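You operate a simulated robot arm through the tools that you are given. There is no shell and no other tool. Be economical: measure what you need, move in short steps, check, and stop when the job is done.

Carry out the task below with a simulated robot arm. There is one attempt and no reset: what you move stays moved.

TASK
Stand the yellow clipboard beside the teal fitting. It goes on the side that lies toward x +0.0, y -1.0 (a direction in the base frame), with about 3 cm between them.

It is judged by the outcome, as a careful person would: the job done as asked, and still so three seconds after it is handed in. It fails if anything else is knocked over, pushed out of place, dropped, spilled or broken.

THE ROBOT
A 7-joint arm with a two-finger parallel gripper, fixed in place. Base frame: the origin is at the foot of the arm, x ahead of it, y to its left, z up; the work surface is at about z = 750. Lengths are in mm, angles in rad, forces in N, time in s.
With the tool pointing down near the work surface it reaches from about 300 to 680 mm from the base axis. Its first joint turns from -1.152 to 1.152 rad. Payload 1.57 kg.
Tool frame: the origin (TCP) lies between the finger pads and is the grasp point; the fingertips stand 30 mm ahead of it; z points along the fingers, y is the line along which they close. The gripper opens to 110 mm. The fingers are 24 mm wide and 12 mm thick; the gripper's body (48 by 112 mm) begins 78 mm behind the TCP.
Orientation is told as [roll, pitch, yaw] about the base's x, y, z axes, in that order, counted from this pose: with the fingers straight down and closing along the base's y, the tool's x points along the base's -x, its y along +y and its z along -z.

THE INTERFACE
- The arm moves only by the tool apply_moves. Its argument "plan" is a list of rows, each a list of 3 entries, a list of its own where there are three numbers: the shift along the tool's x, y, z in mm, then the turn, a rotation vector about the tool's x, y, z in rad, then the opening, from 0 (shut) to 1 (fully open). In form: [[[x, y, z], [ax, ay, az], hand], ...]. A call has 1 to 10 rows; each row shifts and turns the commanded pose from where the row before left it, along the tool's axes as they then stand. A row lasts 0.2 s, in which the tool goes at most 50 mm and 0.15 rad; a call with a longer step from one row to the next is refused whole, and so is a gripper value outside its range. A pose out of reach is approached as far as the arm can. The call stops where the force on the tool passes 40 N (or 10 N more than at its start, if that is more) or the arm is blocked; 0.2 s more then pass. The fingers move at their own pace (about 108 mm/s each) and stop on an object; they squeeze with about 43 N. The grip force told is the motor's: it shows also when the fingers shut on nothing. Time passes only in rows, and 0.2 s behind the last, so rows that do not move let the fingers close. It gives the time, the measured TCP pose, the force on the tool (base axes), the opening and the grip force at its end, in the units of the frame above (readings bear some noise), and new pictures: "show" is both (left out), scene, wrist or none.
- Cameras (640 x 400 px; columns grow to the right, rows downward): "scene" is fixed at [162.9, -391.7, 1406.3]; the picture's right is [0.80, -0.60, 0.00], its down [-0.34, -0.45, -0.83] and it looks along [0.50, 0.66, -0.56] (base axes); focal length 323 px, centre (320, 200). "wrist" rides on the gripper at [-36, 0, -80] in the tool frame; the picture's right is [0.00, -1.00, 0.00], its down [0.97, 0.00, -0.24] and it looks along [0.24, 0.00, 0.97] (tool axes); focal length 218 px, centre (320, 200).
- point_at(camera, pixels): for up to 12 pixels [column, row] of the newest picture of that camera ("zoom" is the newest enlarged one), the place [x, y, z] in the base frame of the surface seen there, good to about 2 mm. No time passes.
- inspect(camera, box): a new picture of the part [left, top, right, bottom] of that camera's present view, enlarged. No time passes.
- sign_off(): hands the job in; it is judged then, once.

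Work in short steps. Measure before you move; look again where a grasp or a placing could have gone wrong, and mend it. You have 60 turns and 120 pictures in all, the two below and enlarged ones among them. Open the gripper and draw the arm clear of the work before you hand the job in, unless the task says otherwise; then end with one line.

The tools are called after "Call:" as name(argument=value, ...) on one line, values as JSON. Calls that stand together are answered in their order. apply_moves: Moves the arm, as the interface text tells. Its arguments: {"type":"object","properties":{"plan":{"type":"array"},"show":{"type":"string","enum":["both","scene","wrist","none"]}},"required":["plan"]} The other tools are called the same way: point_at (camera, pixels) gives the place of the surface under pixels of a picture; inspect (camera, box) takes an enlarged picture of a part of a camera's view; sign_off () hands the job in.

At the start:

```text
time_s: 0.0
position: [419.8, -5.4, 1066.4]
tcp_rot: [0.0, 0.0, 0.0]
force: [-0.3, -0.1, -0.3]
opening: 109.8
gripper_force: 0.1
```

scene: 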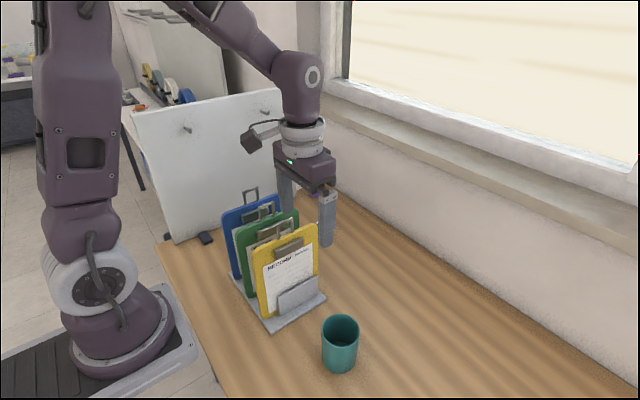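
wrist: 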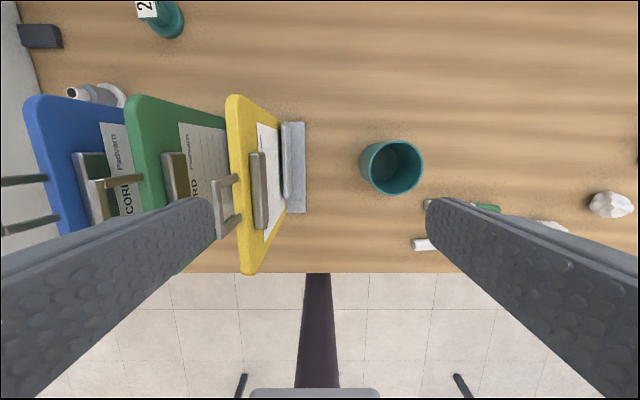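

The wrist picture shows a teal cup at (390,167) and another teal thing at (160,18), so I'll look closer at both, and at the clipboards.

Call:
inspect(camera="wrist", box=[10, 0, 330, 200])

Call:
inspect(camera="scene", box=[200, 170, 400, 380])

Call:
point_at(camera="wrist", pixels=[[160, 8], [168, 30], [235, 98], [248, 270], [258, 190], [295, 170], [228, 205], [390, 145], [390, 190], [420, 244], [490, 208], [610, 205]])

Call:
point_at(camera="scene", pixels=[[260, 270], [317, 226], [267, 316], [318, 280], [288, 248], [298, 298], [270, 328], [325, 298], [340, 345], [246, 232], [278, 232]])

```text
2.00 times, centred on (170, 100) of wrist
```

zoom: 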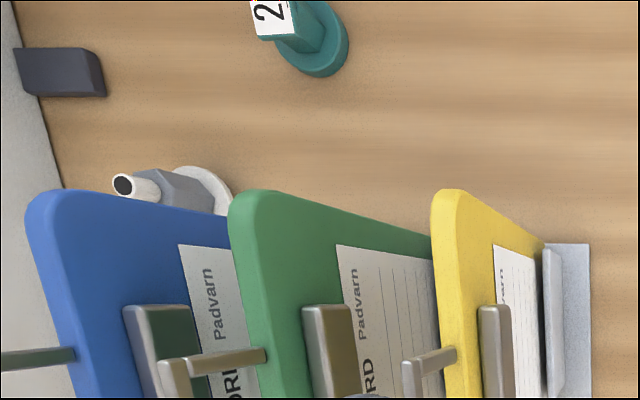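

```text
1.90 times, centred on (300, 275) of scene
```

zoom: 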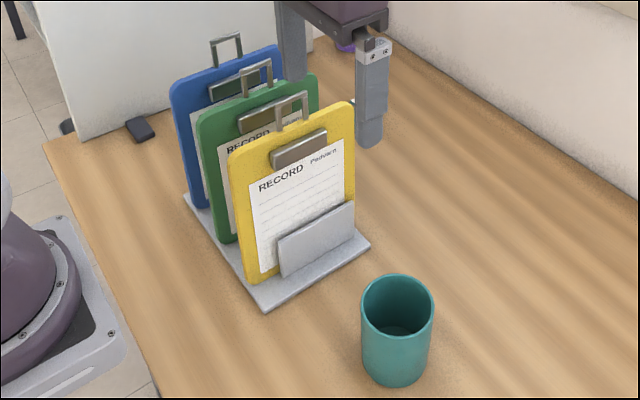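

```text
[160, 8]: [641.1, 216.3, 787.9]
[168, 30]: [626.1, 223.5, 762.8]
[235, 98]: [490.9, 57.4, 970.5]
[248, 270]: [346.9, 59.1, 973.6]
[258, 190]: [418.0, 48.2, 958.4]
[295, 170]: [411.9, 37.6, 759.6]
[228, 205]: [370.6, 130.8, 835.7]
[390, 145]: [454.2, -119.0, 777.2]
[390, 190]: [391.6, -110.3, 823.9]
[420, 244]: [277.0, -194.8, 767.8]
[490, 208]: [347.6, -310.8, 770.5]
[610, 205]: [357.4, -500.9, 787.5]
```

```text
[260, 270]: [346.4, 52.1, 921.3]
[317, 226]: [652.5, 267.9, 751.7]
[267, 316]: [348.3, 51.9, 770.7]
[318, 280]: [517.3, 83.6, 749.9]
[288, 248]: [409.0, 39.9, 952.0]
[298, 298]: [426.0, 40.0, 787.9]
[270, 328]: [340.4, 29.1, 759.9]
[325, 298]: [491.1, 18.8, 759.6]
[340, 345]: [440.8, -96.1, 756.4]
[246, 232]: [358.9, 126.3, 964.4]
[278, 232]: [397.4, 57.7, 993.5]
```

The teal cup is not a fitting. The labelled teal thing near (635,220) looks like one, but it is cut off, so I'll move the empty gripper up and ahead (+x) and left to see it whole.

Call:
apply_moves(plan=[[[-40, 0, -20], [0, 0, 0], 1], [[-40, 20, 0], [0, 0, 0], 1], [[-40, 25, 0], [0, 0, 0], 1], [[-20, 25, 0], [0, 0, 0], 1]])

```text
time_s: 1.0
position: [561.2, 65.7, 1085.5]
tcp_rot: [0.0, 0.001, 0.001]
force: [0.0, 0.2, 0.9]
opening: 110.1
gripper_force: 0.1
```

scene: 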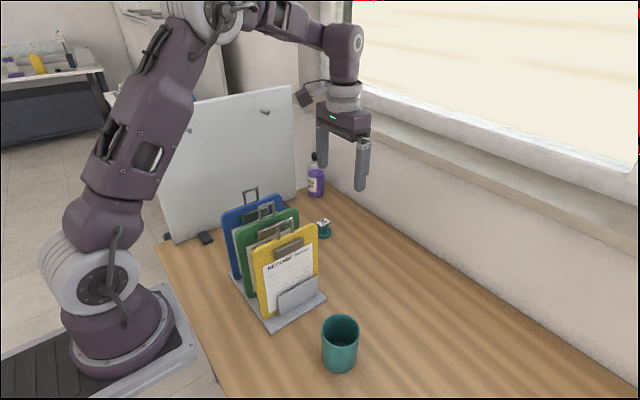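
wrist: 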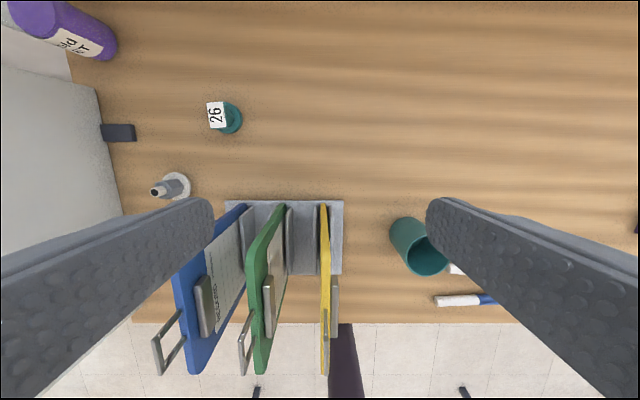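

Call:
inspect(camera="wrist", box=[100, 60, 360, 222])

Call:
inspect(camera="scene", box=[210, 160, 370, 340])

Call:
point_at(camera="wrist", pixels=[[216, 107], [216, 122], [230, 105], [241, 118], [230, 131], [188, 185], [118, 132], [326, 206], [326, 255], [325, 300], [318, 230], [335, 215]])

Call:
point_at(camera="wrist", pixels=[[335, 290], [325, 330], [325, 370], [320, 280], [330, 240], [344, 205], [225, 203], [300, 240], [290, 215], [270, 205], [268, 300], [270, 360]])

```text
2.46 times, centred on (230, 141) of wrist
```

zoom: 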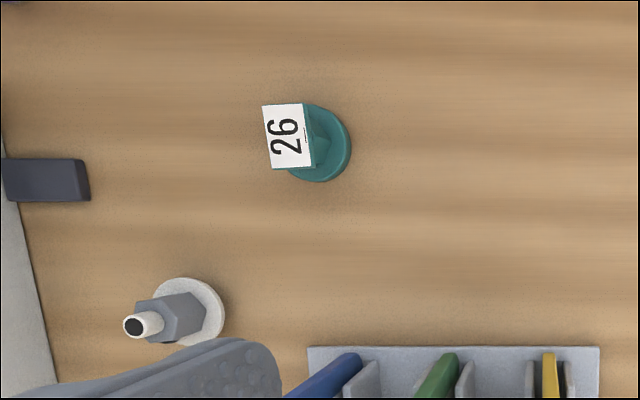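

```text
2.22 times, centred on (290, 250) of scene
```

zoom: 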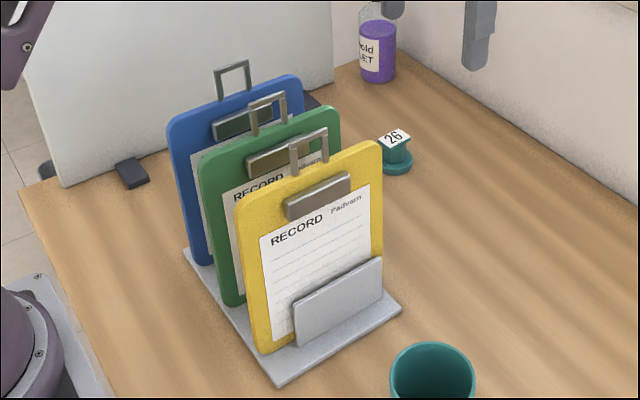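

```text
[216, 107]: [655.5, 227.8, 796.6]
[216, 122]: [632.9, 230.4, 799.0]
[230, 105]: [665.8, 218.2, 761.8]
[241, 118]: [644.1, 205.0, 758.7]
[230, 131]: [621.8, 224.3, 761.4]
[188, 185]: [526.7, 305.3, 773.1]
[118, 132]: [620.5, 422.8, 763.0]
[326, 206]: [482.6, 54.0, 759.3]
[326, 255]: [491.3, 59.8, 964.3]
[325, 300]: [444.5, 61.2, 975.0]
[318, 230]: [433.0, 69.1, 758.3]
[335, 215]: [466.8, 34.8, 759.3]
```

```text
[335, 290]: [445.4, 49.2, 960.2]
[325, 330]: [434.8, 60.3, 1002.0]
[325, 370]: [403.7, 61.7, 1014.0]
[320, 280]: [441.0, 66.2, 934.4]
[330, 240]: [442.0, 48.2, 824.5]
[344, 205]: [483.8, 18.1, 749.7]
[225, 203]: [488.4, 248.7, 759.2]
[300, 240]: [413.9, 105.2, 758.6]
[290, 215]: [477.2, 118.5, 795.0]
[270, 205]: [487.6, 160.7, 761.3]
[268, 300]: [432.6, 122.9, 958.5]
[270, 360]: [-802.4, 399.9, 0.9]
```

The teal fitting "26" is at about (644, 227), with its flange edge at y≈204. The yellow board is vertical, about y 52–66, x 347–491, z 760–975. I'll test with the empty hand that the placing pose, near (641,168,940), can be reached. That spot is clear, with the fingertips well above the fitting.

Call:
apply_moves(plan=[[[-20, 26, 36], [0, 0, 0], 1], [[-20, 26, 36], [0, 0, 0], 1], [[-21, 25, 36], [0, 0, 0], 1], [[-21, 25, 36], [0, 0, 0], 1], [[0, 0, 0], [0, 0, 0], 1]])

```text
time_s: 2.2
position: [642.1, 165.3, 938.8]
tcp_rot: [0.001, 0.0, 0.0]
force: [1.0, -0.3, 0.2]
opening: 110.0
gripper_force: 0.1
```

scene: 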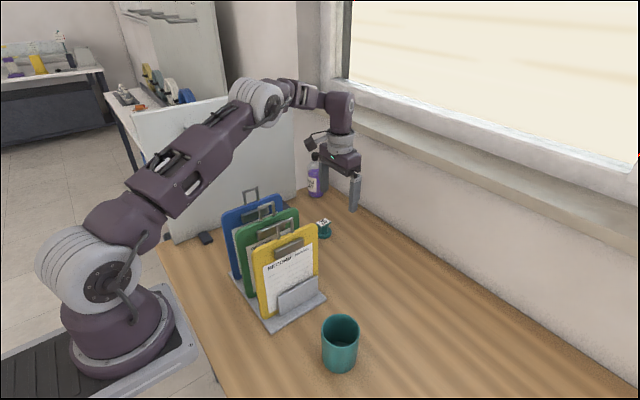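
wrist: 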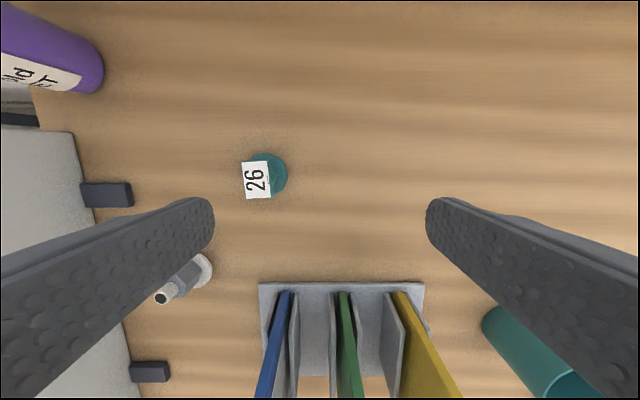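

The pose is reachable. From here I'll refine the fitting's edges, the divider heights and the table height.

Call:
point_at(camera="wrist", pixels=[[285, 175], [287, 175], [283, 185], [275, 197], [265, 155], [272, 175], [340, 180], [330, 240], [400, 180], [388, 320], [412, 300], [356, 310]])

Call:
inspect(camera="wrist", box=[200, 130, 360, 230])

Call:
inspect(camera="wrist", box=[300, 275, 500, 400])

```text
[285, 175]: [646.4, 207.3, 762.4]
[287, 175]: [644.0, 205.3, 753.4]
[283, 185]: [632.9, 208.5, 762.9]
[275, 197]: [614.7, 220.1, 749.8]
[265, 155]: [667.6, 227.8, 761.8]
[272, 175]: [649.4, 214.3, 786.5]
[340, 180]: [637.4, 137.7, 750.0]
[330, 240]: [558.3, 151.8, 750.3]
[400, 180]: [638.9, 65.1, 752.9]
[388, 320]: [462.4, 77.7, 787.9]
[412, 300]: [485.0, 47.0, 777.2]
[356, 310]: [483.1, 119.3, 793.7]
```

```text
4.00 times, centred on (280, 180) of wrist
```

zoom: 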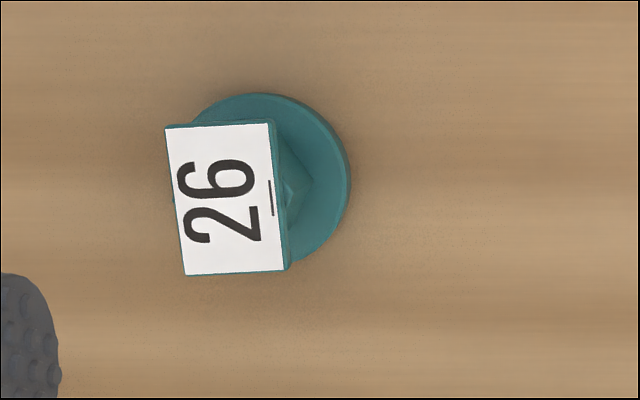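

```text
3.20 times, centred on (400, 338) of wrist
```

zoom: 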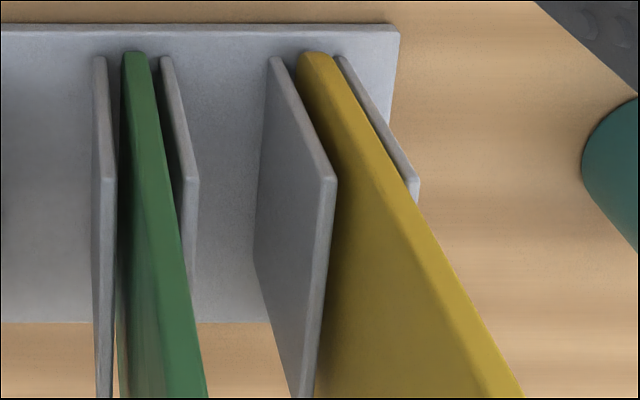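

Flange edge is y≈205 and the table is z≈750. The rack dividers reach roughly z 830. I'll go up and back above the yellow board, half closing the fingers so they fit in front of the green board.

Call:
apply_moves(plan=[[[0, 0, -50], [0, 0, 0], 0.5], [[0, 0, -50], [0, 0, 0], 0.5], [[0, 0, -50], [0, 0, 0], 0.5], [[44.6, -21.4, 0], [0, 0, 0], 0.5], [[44.6, -21.4, 0], [0, 0, 0], 0.5], [[44.6, -21.4, 0], [0, 0, 0], 0.5], [[44.6, -21.4, 0], [0, 0, 0], 0.5], [[44.6, -21.4, 0], [0, 0, 0], 0.5], [[0, 0, 0], [0, 0, 0], 0.5]])

Call:
inspect(camera="wrist", box=[180, 90, 440, 400])

Call:
inspect(camera="scene", box=[215, 170, 345, 340])

```text
time_s: 4.2
position: [643.0, 165.8, 1061.7]
tcp_rot: [0.0, -0.001, 0.0]
force: [0.1, -0.2, 0.7]
opening: 54.9
gripper_force: 0.0
out of reach, approached as far as the arm can: row 3, 4, 5, 6, 7, 8
```

scene: 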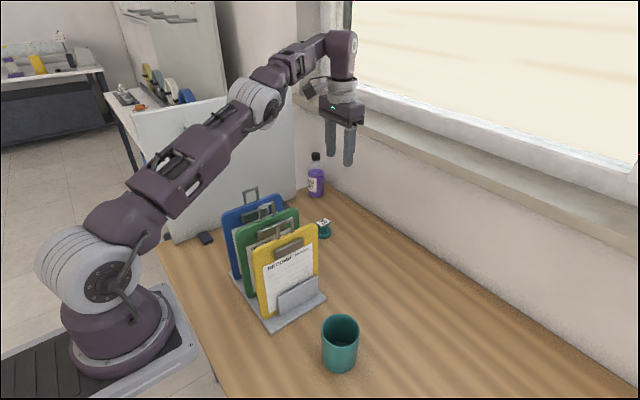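
wrist: 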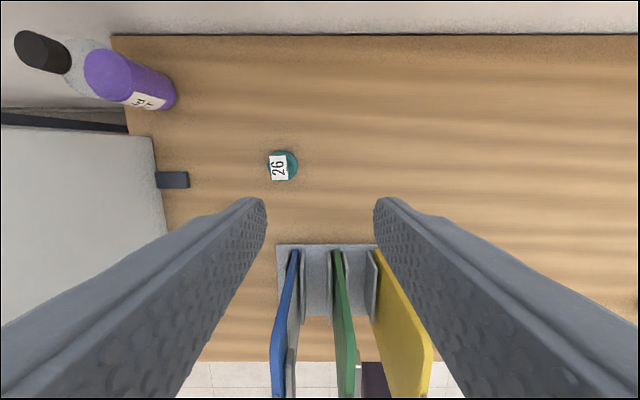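

```text
1.29 times, centred on (310, 245) of wrist
```

zoom: 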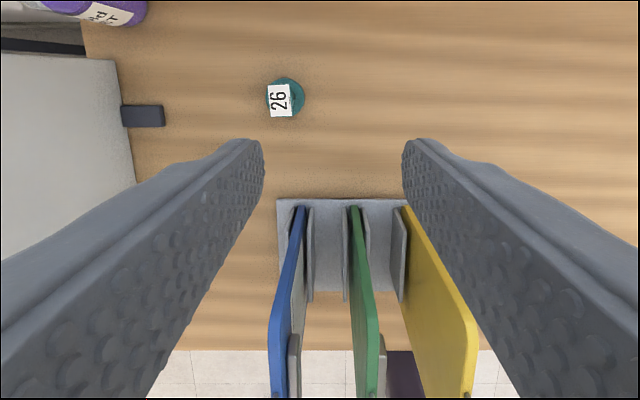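

```text
2.35 times, centred on (280, 255) of scene
```

zoom: 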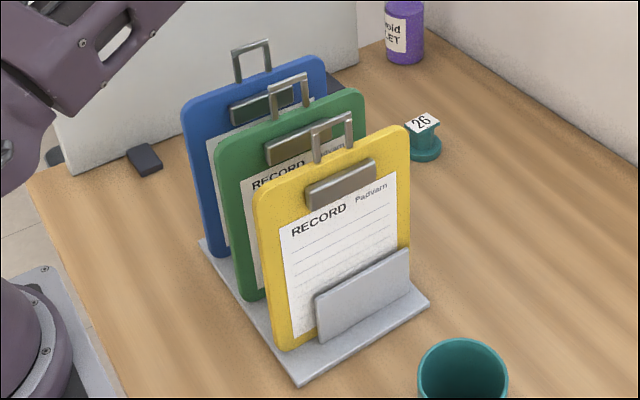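

The arm stalled at its height limit (643,166,1062). I'll send a small inward move to see where the command stands.

Call:
apply_moves(plan=[[[10, -5, 5], [0, 0, 0], 0.5], [[0, 0, 0], [0, 0, 0], 0.5]], show="none")

```text
time_s: 4.8
position: [630.1, 160.1, 1057.2]
tcp_rot: [0.0, -0.002, 0.001]
force: [0.3, -0.1, 0.4]
opening: 54.9
gripper_force: 0.2
```

It responds from where it stands. Moving in at this height, then rising a bit on the way, to above the board's middle (419,59).

Call:
apply_moves(plan=[[[42, -20, 0], [0, 0, 0], 0.5], [[42, -20, -15], [0, 0, 0], 0.5], [[42, -20, -15], [0, 0, 0], 0.5], [[42, -20, -5], [0, 0, 0], 0.5], [[42, -20, 0], [0, 0, 0], 0.5], [[0, 0, 0], [0, 0, 0], 0.5]])

Call:
inspect(camera="wrist", box=[200, 80, 440, 300])

```text
time_s: 6.2
position: [420.3, 61.9, 1092.2]
tcp_rot: [0.001, -0.001, -0.001]
force: [-0.2, -0.4, 0.9]
opening: 54.9
gripper_force: 0.0
```

scene: 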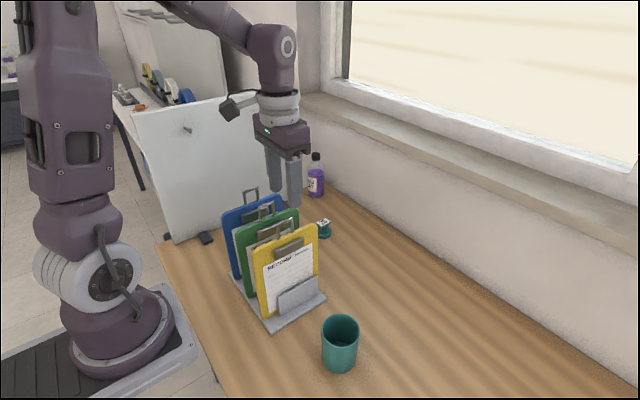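
wrist: 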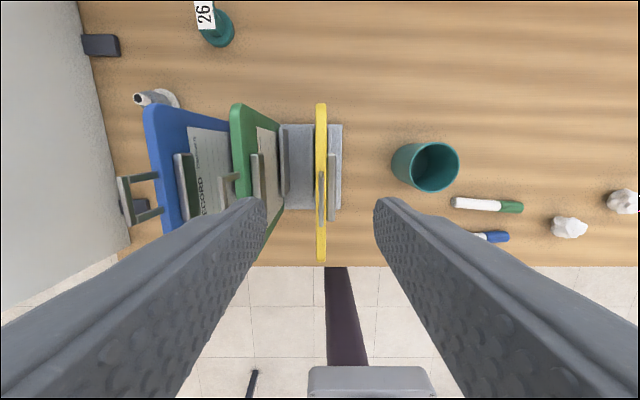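

```text
1.82 times, centred on (320, 190) of wrist
```

zoom: 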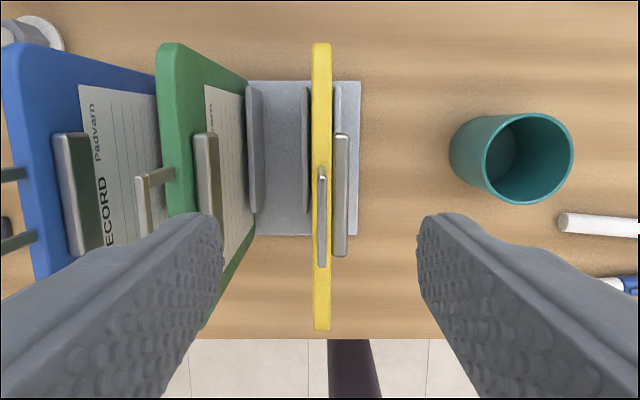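

Looking straight down the edge: I'll measure the board's thickness, the clip and hook, and the green clip's front.

Call:
point_at(camera="zoom", pixels=[[314, 100], [329, 100], [321, 46], [321, 326], [342, 138], [346, 200], [342, 252], [322, 172], [322, 262], [213, 180], [205, 135], [182, 120]])

Call:
point_at(camera="wrist", pixels=[[222, 190], [236, 174], [265, 170], [255, 155], [333, 190], [330, 215]])

```text
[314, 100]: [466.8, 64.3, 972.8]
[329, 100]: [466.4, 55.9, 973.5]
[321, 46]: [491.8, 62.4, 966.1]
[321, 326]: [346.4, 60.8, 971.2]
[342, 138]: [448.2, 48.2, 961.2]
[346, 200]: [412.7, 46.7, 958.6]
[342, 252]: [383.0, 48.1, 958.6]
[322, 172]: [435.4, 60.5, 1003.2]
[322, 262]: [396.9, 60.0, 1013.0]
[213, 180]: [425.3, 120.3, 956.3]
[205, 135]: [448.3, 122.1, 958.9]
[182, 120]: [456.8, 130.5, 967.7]
```

```text
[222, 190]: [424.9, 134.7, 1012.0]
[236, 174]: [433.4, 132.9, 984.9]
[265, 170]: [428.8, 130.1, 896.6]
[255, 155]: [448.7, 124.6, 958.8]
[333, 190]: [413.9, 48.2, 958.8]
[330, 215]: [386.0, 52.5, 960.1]
```

Board is y 55–65, x 346–492. The clip front is at y≈44–46 (x 383–450, z to 960), and the hook top is at z≈1014. I'll descend centred at (419, 54) to TCP z≈948: the fingers straddle board and clip, and the palm stays about 12 mm above the hook.

Call:
apply_moves(plan=[[[1, -8, 24], [0, 0, 0], 0.5], [[0, 0, 40], [0, 0, 0], 0.5], [[0, 0, 40], [0, 0, 0], 0.5], [[0, 0, 25], [0, 0, 0], 0.5], [[0, 0, 15], [0, 0, 0], 0.5], [[0, 0, 0], [0, 0, 0], 0.5]])

Call:
inspect(camera="scene", box=[215, 150, 345, 320])

```text
time_s: 7.6
position: [419.7, 54.6, 946.6]
tcp_rot: [0.0, -0.001, -0.002]
force: [-0.2, 0.2, 0.0]
opening: 55.1
gripper_force: 0.0
```

scene: 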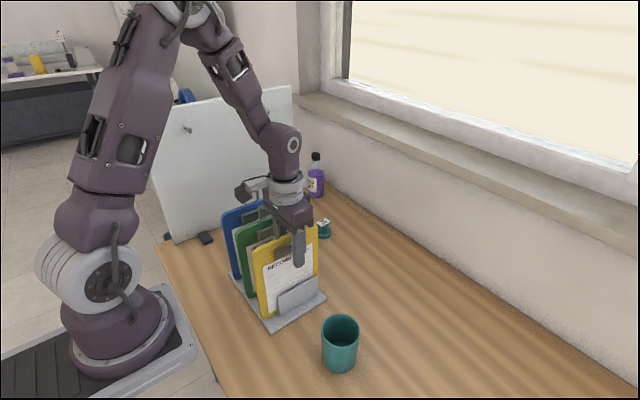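
wrist: 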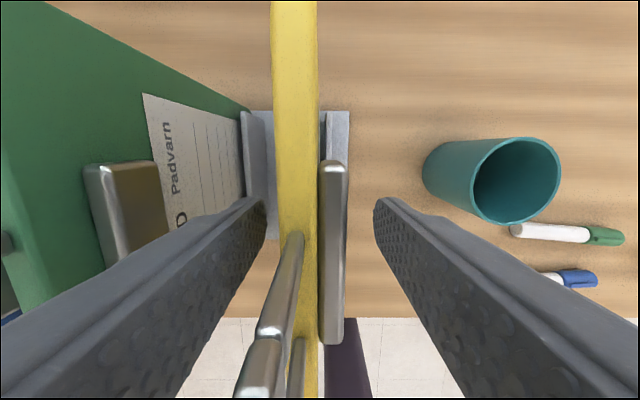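

```text
2.35 times, centred on (280, 235) of scene
```

zoom: 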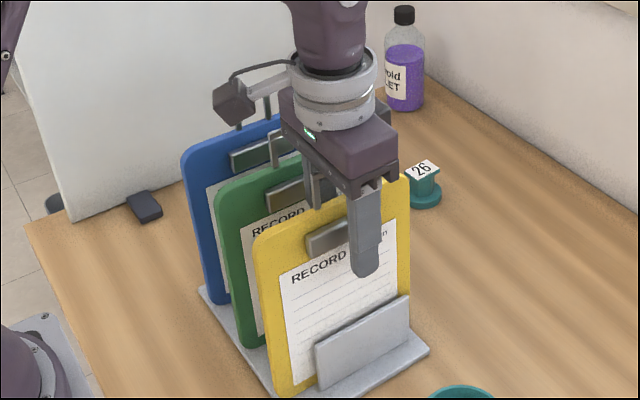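

The fingers straddle board and clip, and the green board is clear. Closing.

Call:
apply_moves(plan=[[[0, 0, 0], [0, 0, 0], 0.3], [[0, 0, 0], [0, 0, 0], 0.15], [[0, 0, 0], [0, 0, 0], 0], [[0, 0, 0], [0, 0, 0], 0]])

```text
time_s: 8.6
position: [418.9, 53.5, 946.4]
tcp_rot: [0.0, -0.001, -0.001]
force: [-0.1, 0.4, -0.2]
opening: 20.1
gripper_force: 33.3
```

scene: 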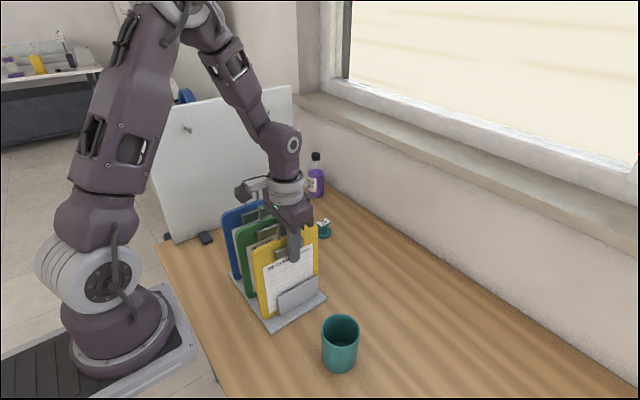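
wrist: 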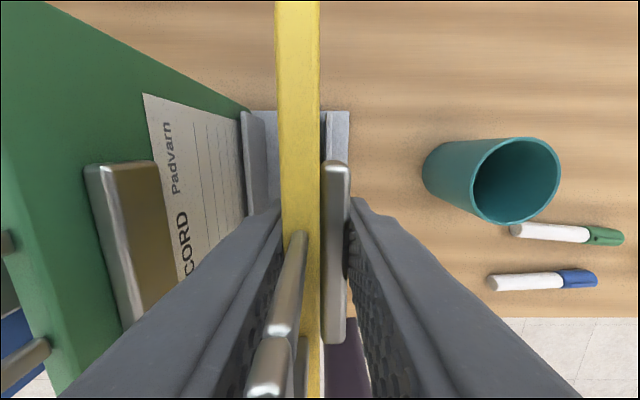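

It holds at 20 mm (board plus clip), so the board's back face is about 10 mm to +y of the TCP. Lifting slowly.

Call:
apply_moves(plan=[[[0, 0, -10], [0, 0, 0], 0], [[0, 0, -15], [0, 0, 0], 0], [[0, 0, 0], [0, 0, 0], 0]])

Call:
inspect(camera="scene", box=[215, 170, 345, 340])

```text
time_s: 9.4
position: [419.5, 53.7, 971.7]
tcp_rot: [0.001, -0.001, 0.001]
force: [0.2, 0.1, -1.4]
opening: 19.8
gripper_force: 33.6
```

scene: 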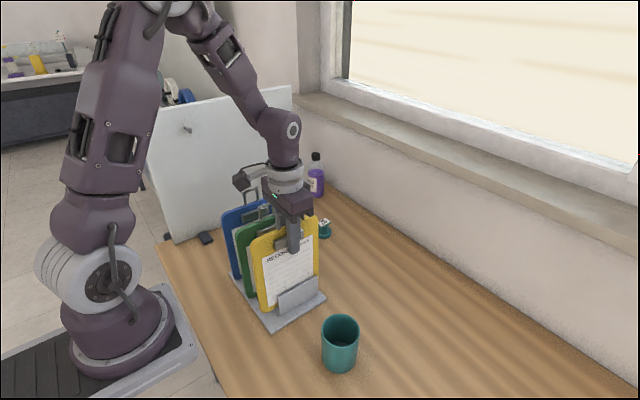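
wrist: 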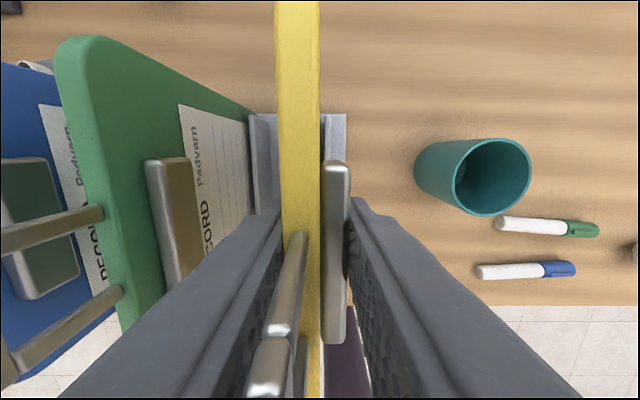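

```text
2.35 times, centred on (280, 255) of scene
```

zoom: 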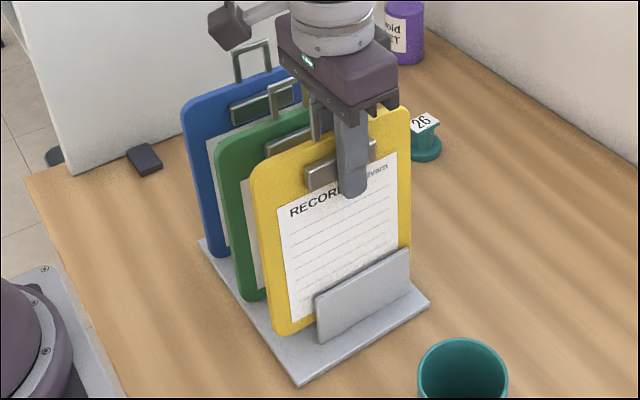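

The board rises straight. Lifting on to TCP z≈1046 (bottom ≈860), clear of the dividers, then checking.

Call:
apply_moves(plan=[[[0, 0, -25], [0, 0, 0], 0], [[0, 0, -25], [0, 0, 0], 0], [[0, 0, -25], [0, 0, 0], 0], [[0, 0, 0], [0, 0, 0], 0]])

Call:
inspect(camera="scene", box=[215, 150, 345, 320])

```text
time_s: 10.4
position: [419.0, 55.5, 1047.7]
tcp_rot: [0.0, -0.001, 0.001]
force: [-0.7, 0.2, -1.5]
opening: 19.9
gripper_force: 33.9
```

scene: 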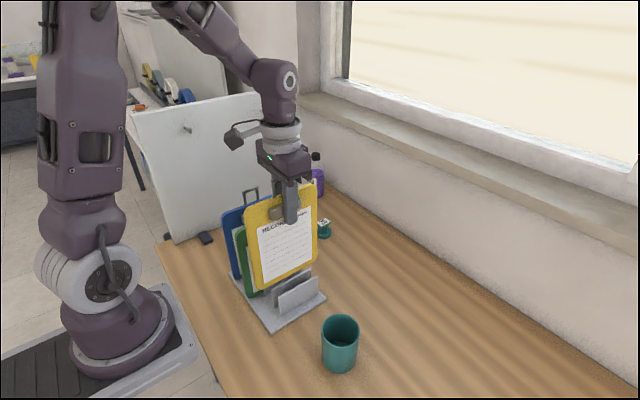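
wrist: 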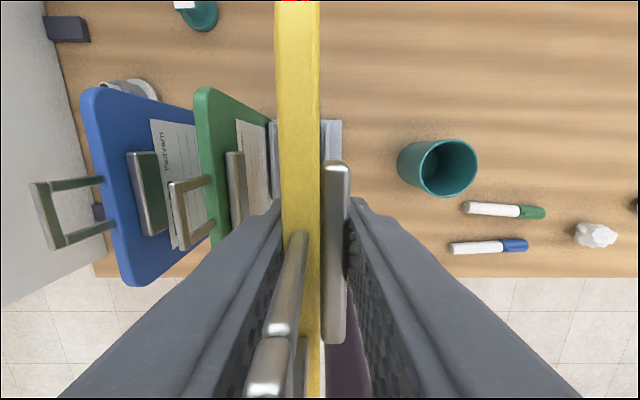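

```text
2.35 times, centred on (280, 235) of scene
```

zoom: 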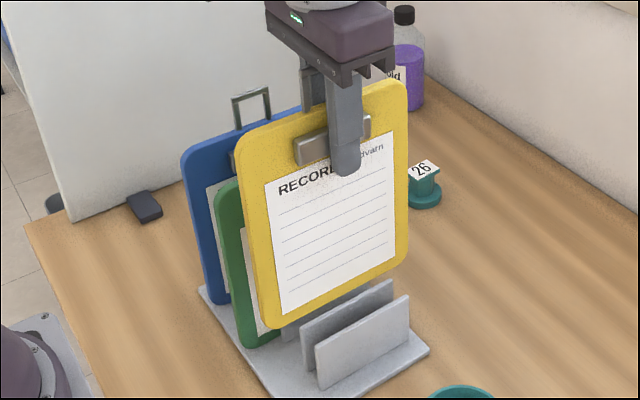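

The board is free of the rack and hangs true. Moving +x to 640 first, so its trailing edge clears the green board, before going to +y.

Call:
apply_moves(plan=[[[-20, 0, 0], [0, 0, 0], 0], [[-30, 0, 0], [0, 0, 0], 0], [[-35, 0, 1], [0, 0, 0], 0], [[-35, 0, 2], [0, 0, 0], 0], [[-35, 0, 2], [0, 0, 0], 0], [[-35, 0, 2], [0, 0, 0], 0], [[-25, 0, 2], [0, 0, 0], 0], [[-8, 0, 0], [0, 0, 0], 0], [[0, 0, 0], [0, 0, 0], 0]])

```text
time_s: 12.4
position: [641.8, 55.5, 1037.0]
tcp_rot: [0.0, -0.001, 0.001]
force: [0.4, 0.1, -1.2]
opening: 20.1
gripper_force: 33.5
```

scene: 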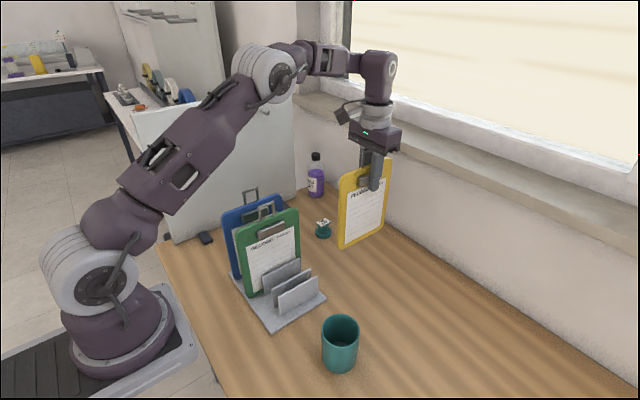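
wrist: 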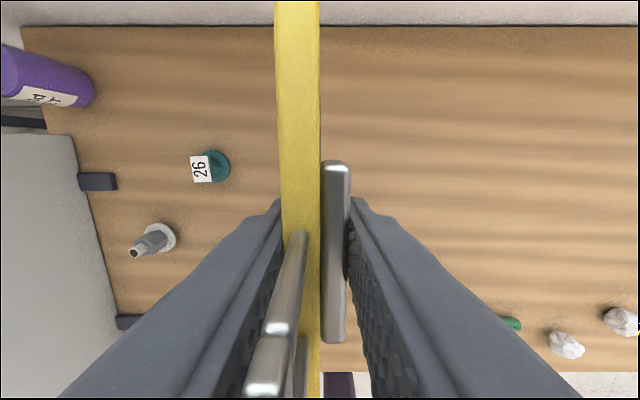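

Now +y to TCP y≈165 and down to z≈975 (bottom ≈790), well beside the fitting.

Call:
apply_moves(plan=[[[0, 20, 5], [0, 0, 0], 0], [[0, 28, 10], [0, 0, 0], 0], [[0, 28, 15], [0, 0, 0], 0], [[0, 22, 15], [0, 0, 0], 0], [[-2, 10, 12], [0, 0, 0], 0], [[0, 1.5, 5], [0, 0, 0], 0], [[0, 0, 0], [0, 0, 0], 0]])

Call:
inspect(camera="scene", box=[270, 140, 400, 270])

```text
time_s: 14.0
position: [644.3, 164.4, 976.5]
tcp_rot: [-0.001, 0.0, -0.002]
force: [0.3, -0.5, -2.0]
opening: 20.1
gripper_force: 33.9
```

scene: 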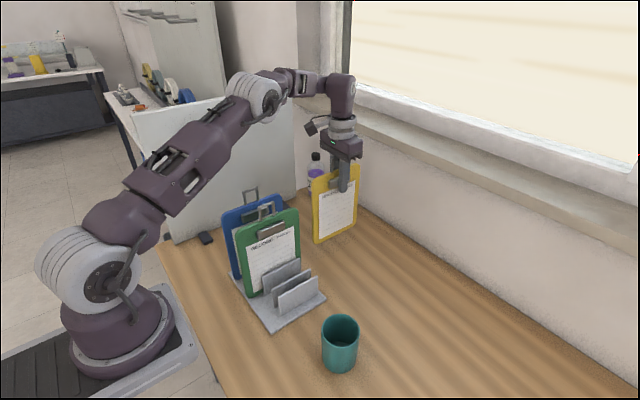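
wrist: 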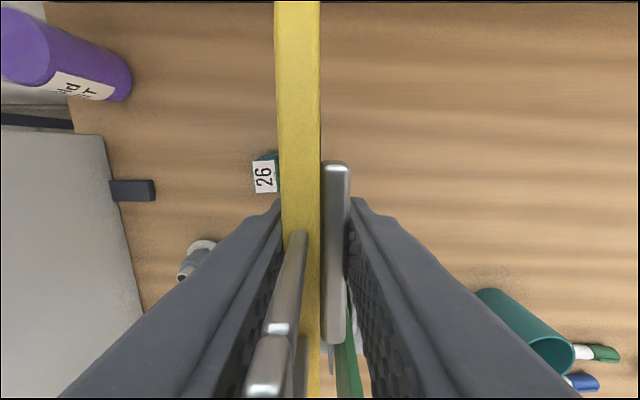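

```text
3.08 times, centred on (335, 205) of scene
```

zoom: 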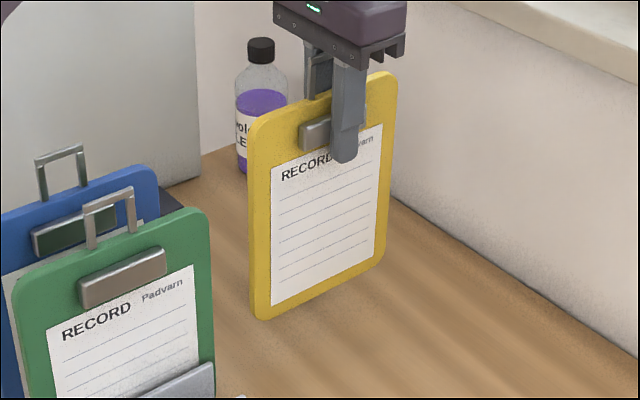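

I'll check that the board is plumb and how high its bottom edge is.

Call:
point_at(camera="zoom", pixels=[[260, 150], [261, 215], [261, 290], [262, 312], [380, 262], [386, 120], [300, 200], [300, 285], [365, 255], [365, 160]])

Call:
point_at(camera="wrist", pixels=[[300, 60], [282, 150], [316, 150], [300, 200]])

```text
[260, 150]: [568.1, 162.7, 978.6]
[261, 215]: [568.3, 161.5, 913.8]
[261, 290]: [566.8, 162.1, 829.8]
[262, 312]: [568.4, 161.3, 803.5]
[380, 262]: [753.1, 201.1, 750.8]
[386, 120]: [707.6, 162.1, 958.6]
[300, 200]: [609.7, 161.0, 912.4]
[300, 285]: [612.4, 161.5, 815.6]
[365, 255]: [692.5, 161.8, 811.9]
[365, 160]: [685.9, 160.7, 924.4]
```

```text
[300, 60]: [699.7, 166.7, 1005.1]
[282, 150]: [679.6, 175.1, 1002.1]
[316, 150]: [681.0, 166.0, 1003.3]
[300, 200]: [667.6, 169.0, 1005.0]
```

Plumb: the front face is at y≈161.5 from top to bottom, and the back face is at ≈175, for a 30 mm gap. Lowering to just above contact.

Call:
apply_moves(plan=[[[0, 0, 15], [0, 0, 0], 0], [[0, 0, 12], [0, 0, 0], 0], [[0, 0, 7], [0, 0, 0], 0], [[0, 0, 2], [0, 0, 0], 0], [[0, 0, 0], [0, 0, 0], 0]], show="none")

```text
time_s: 15.2
position: [643.6, 163.8, 940.8]
tcp_rot: [0.001, -0.001, 0.0]
force: [-0.6, -1.1, -1.5]
opening: 19.6
gripper_force: 33.7
```

Call:
apply_moves(plan=[[[0, 0, 1.5], [0, 0, 0], 0], [[0, 0, 1], [0, 0, 0], 0], [[0, 0, 0], [0, 0, 0], 0]], show="none")

```text
time_s: 16.0
position: [644.0, 163.7, 938.0]
tcp_rot: [-0.001, 0.0, 0.001]
force: [0.4, -0.3, 0.4]
opening: 19.8
gripper_force: 33.4
```

Force is turning slightly upward (−1.5 to +0.4), which may be first contact. Another small step.

Call:
apply_moves(plan=[[[0, 0, 1], [0, 0, 0], 0], [[0, 0, 0], [0, 0, 0], 0]], show="none")

Call:
inspect(camera="scene", box=[290, 150, 390, 260])

```text
time_s: 16.6
position: [644.5, 164.7, 936.9]
tcp_rot: [0.001, -0.002, 0.001]
force: [-0.4, -0.3, 13.9]
opening: 19.9
gripper_force: 33.6
```

```text
3.64 times, centred on (340, 205) of scene
```

zoom: 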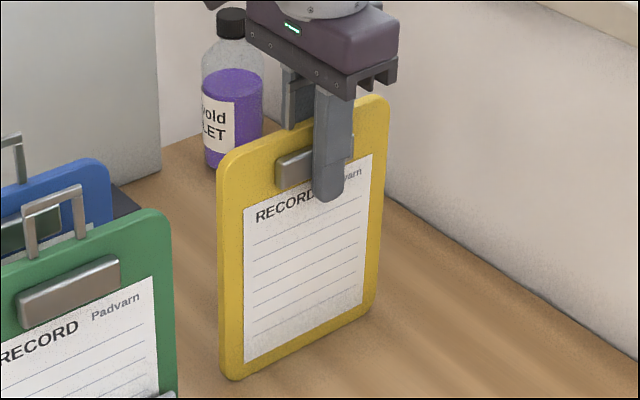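

Firm contact at 14 N. I'll ease off about 0.7 mm, then open in small increments so the board isn't nudged.

Call:
apply_moves(plan=[[[0, 0, -0.7], [0, 0, 0], 0], [[0, 0, 0], [0, 0, 0], 0.17], [[0, 0, 0], [0, 0, 0], 0.19], [[0, 0, 0], [0, 0, 0], 0.22], [[0, 0, 0], [0, 0, 0], 0.27], [[0, 0, 0], [0, 0, 0], 0.35], [[0, 0, 0], [0, 0, 0], 0.45], [[0, 0, 0], [0, 0, 0], 0.5]])

Call:
inspect(camera="scene", box=[290, 150, 390, 260])

```text
time_s: 18.4
position: [644.0, 163.4, 937.7]
tcp_rot: [0.0, 0.0, -0.002]
force: [-0.8, -0.5, -0.2]
opening: 55.1
gripper_force: 0.2
```

scene: 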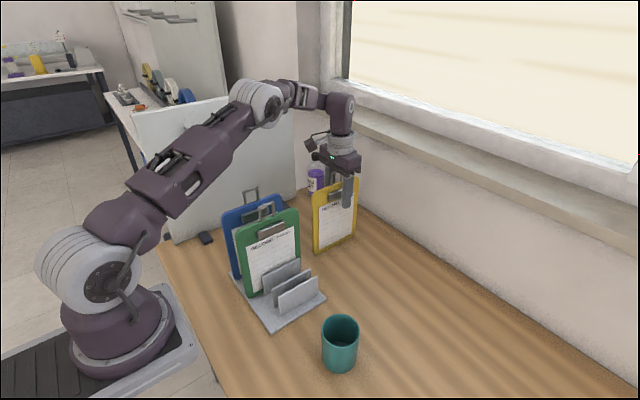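
wrist: 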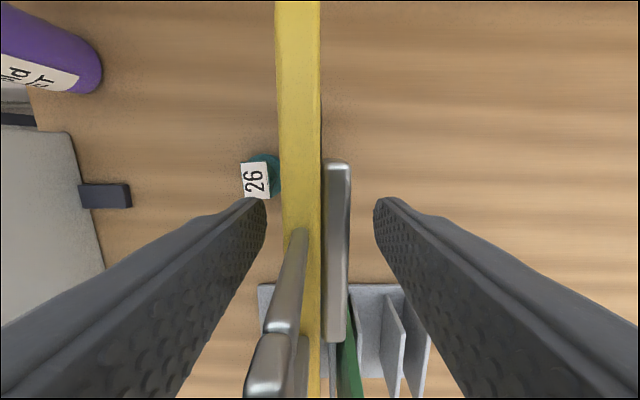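

```text
3.64 times, centred on (340, 205) of scene
```

zoom: 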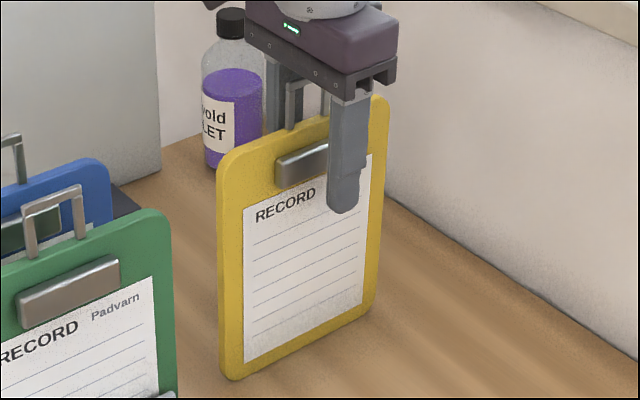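

It stands by itself with both fingers clear. Rising straight up past the hook, staying below the ~1060 reach limit.

Call:
apply_moves(plan=[[[0, 0, -15], [0, 0, 0], 0.5], [[0, 0, -25], [0, 0, 0], 0.5], [[0, 0, -30], [0, 0, 0], 0.5], [[0, 0, -30], [0, 0, 0], 0.5], [[0, 0, -16], [0, 0, 0], 0.5], [[0, 0, 0], [0, 0, 0], 0.5]], show="wrist")

```text
time_s: 19.8
position: [645.3, 165.5, 1052.7]
tcp_rot: [0.0, 0.001, 0.0]
force: [0.6, -0.6, 0.4]
opening: 55.0
gripper_force: 0.1
```

wrist: 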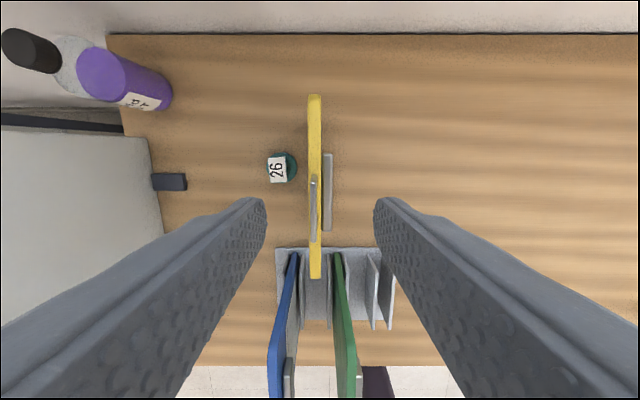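

The board stands upright with the fitting about 3 cm to its +y side. Drawing back over the empty slot side (toward −y and −x) and up, then checking.

Call:
apply_moves(plan=[[[25, -25, 0], [0, 0, 0], 0.5], [[30, -30, -8], [0, 0, 0], 0.5], [[30, -30, -12], [0, 0, 0], 0.5], [[30, -30, -12], [0, 0, 0], 0.5], [[30, -20, -5], [0, 0, 0], 0.5], [[20, -10, 0], [0, 0, 0], 0.5], [[0, 0, 0], [0, 0, 0], 0.5]])

Call:
inspect(camera="scene", box=[210, 150, 390, 310])

Call:
inspect(camera="wrist", box=[100, 0, 340, 220])

```text
time_s: 21.4
position: [478.3, 19.2, 1091.5]
tcp_rot: [0.001, 0.0, 0.001]
force: [0.0, 0.2, -0.5]
opening: 55.1
gripper_force: 0.1
```

scene: 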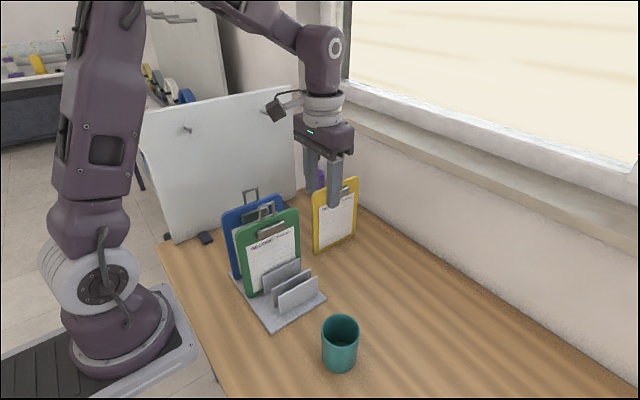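
wrist: 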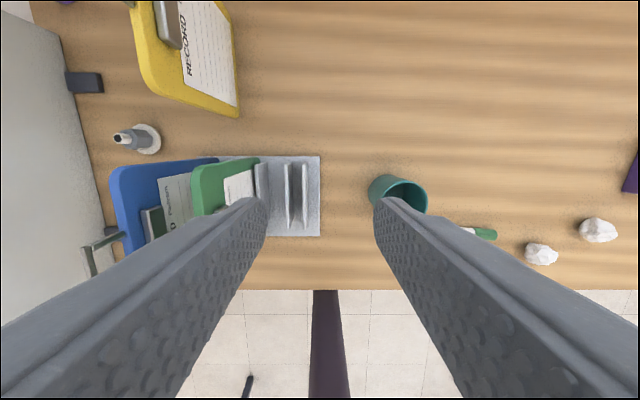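

```text
2.50 times, centred on (300, 230) of scene
```

zoom: 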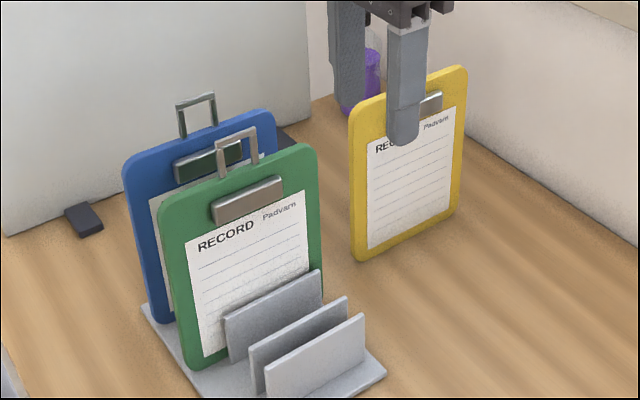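

```text
1.82 times, centred on (220, 110) of wrist
```

zoom: 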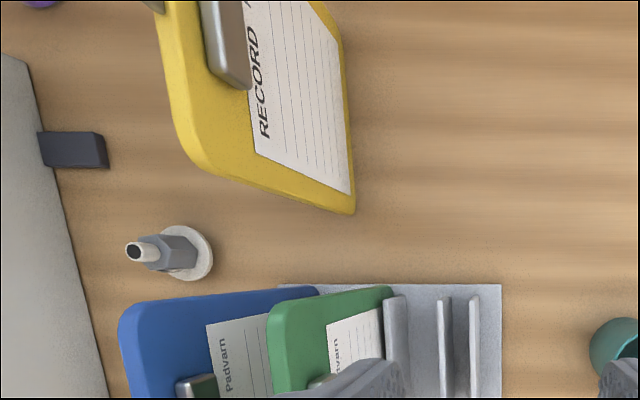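

Standing clear of the hand, and the rack and its other boards look as before. One last check that it's plumb.

Call:
point_at(camera="scene", pixels=[[317, 195], [317, 225], [317, 246], [350, 200], [345, 230]])

```text
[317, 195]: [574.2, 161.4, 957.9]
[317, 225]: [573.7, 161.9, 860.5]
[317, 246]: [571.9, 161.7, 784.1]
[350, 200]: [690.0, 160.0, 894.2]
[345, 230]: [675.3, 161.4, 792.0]
```

It's vertical and still, and the arm is clear, so I'm handing in.

Call:
sign_off()

```text
The job is handed in.
```

The yellow clipboard now stands upright on the table on the −y side of the teal fitting "26", with about 3 cm between them; the arm is clear and I saw nothing else disturbed.
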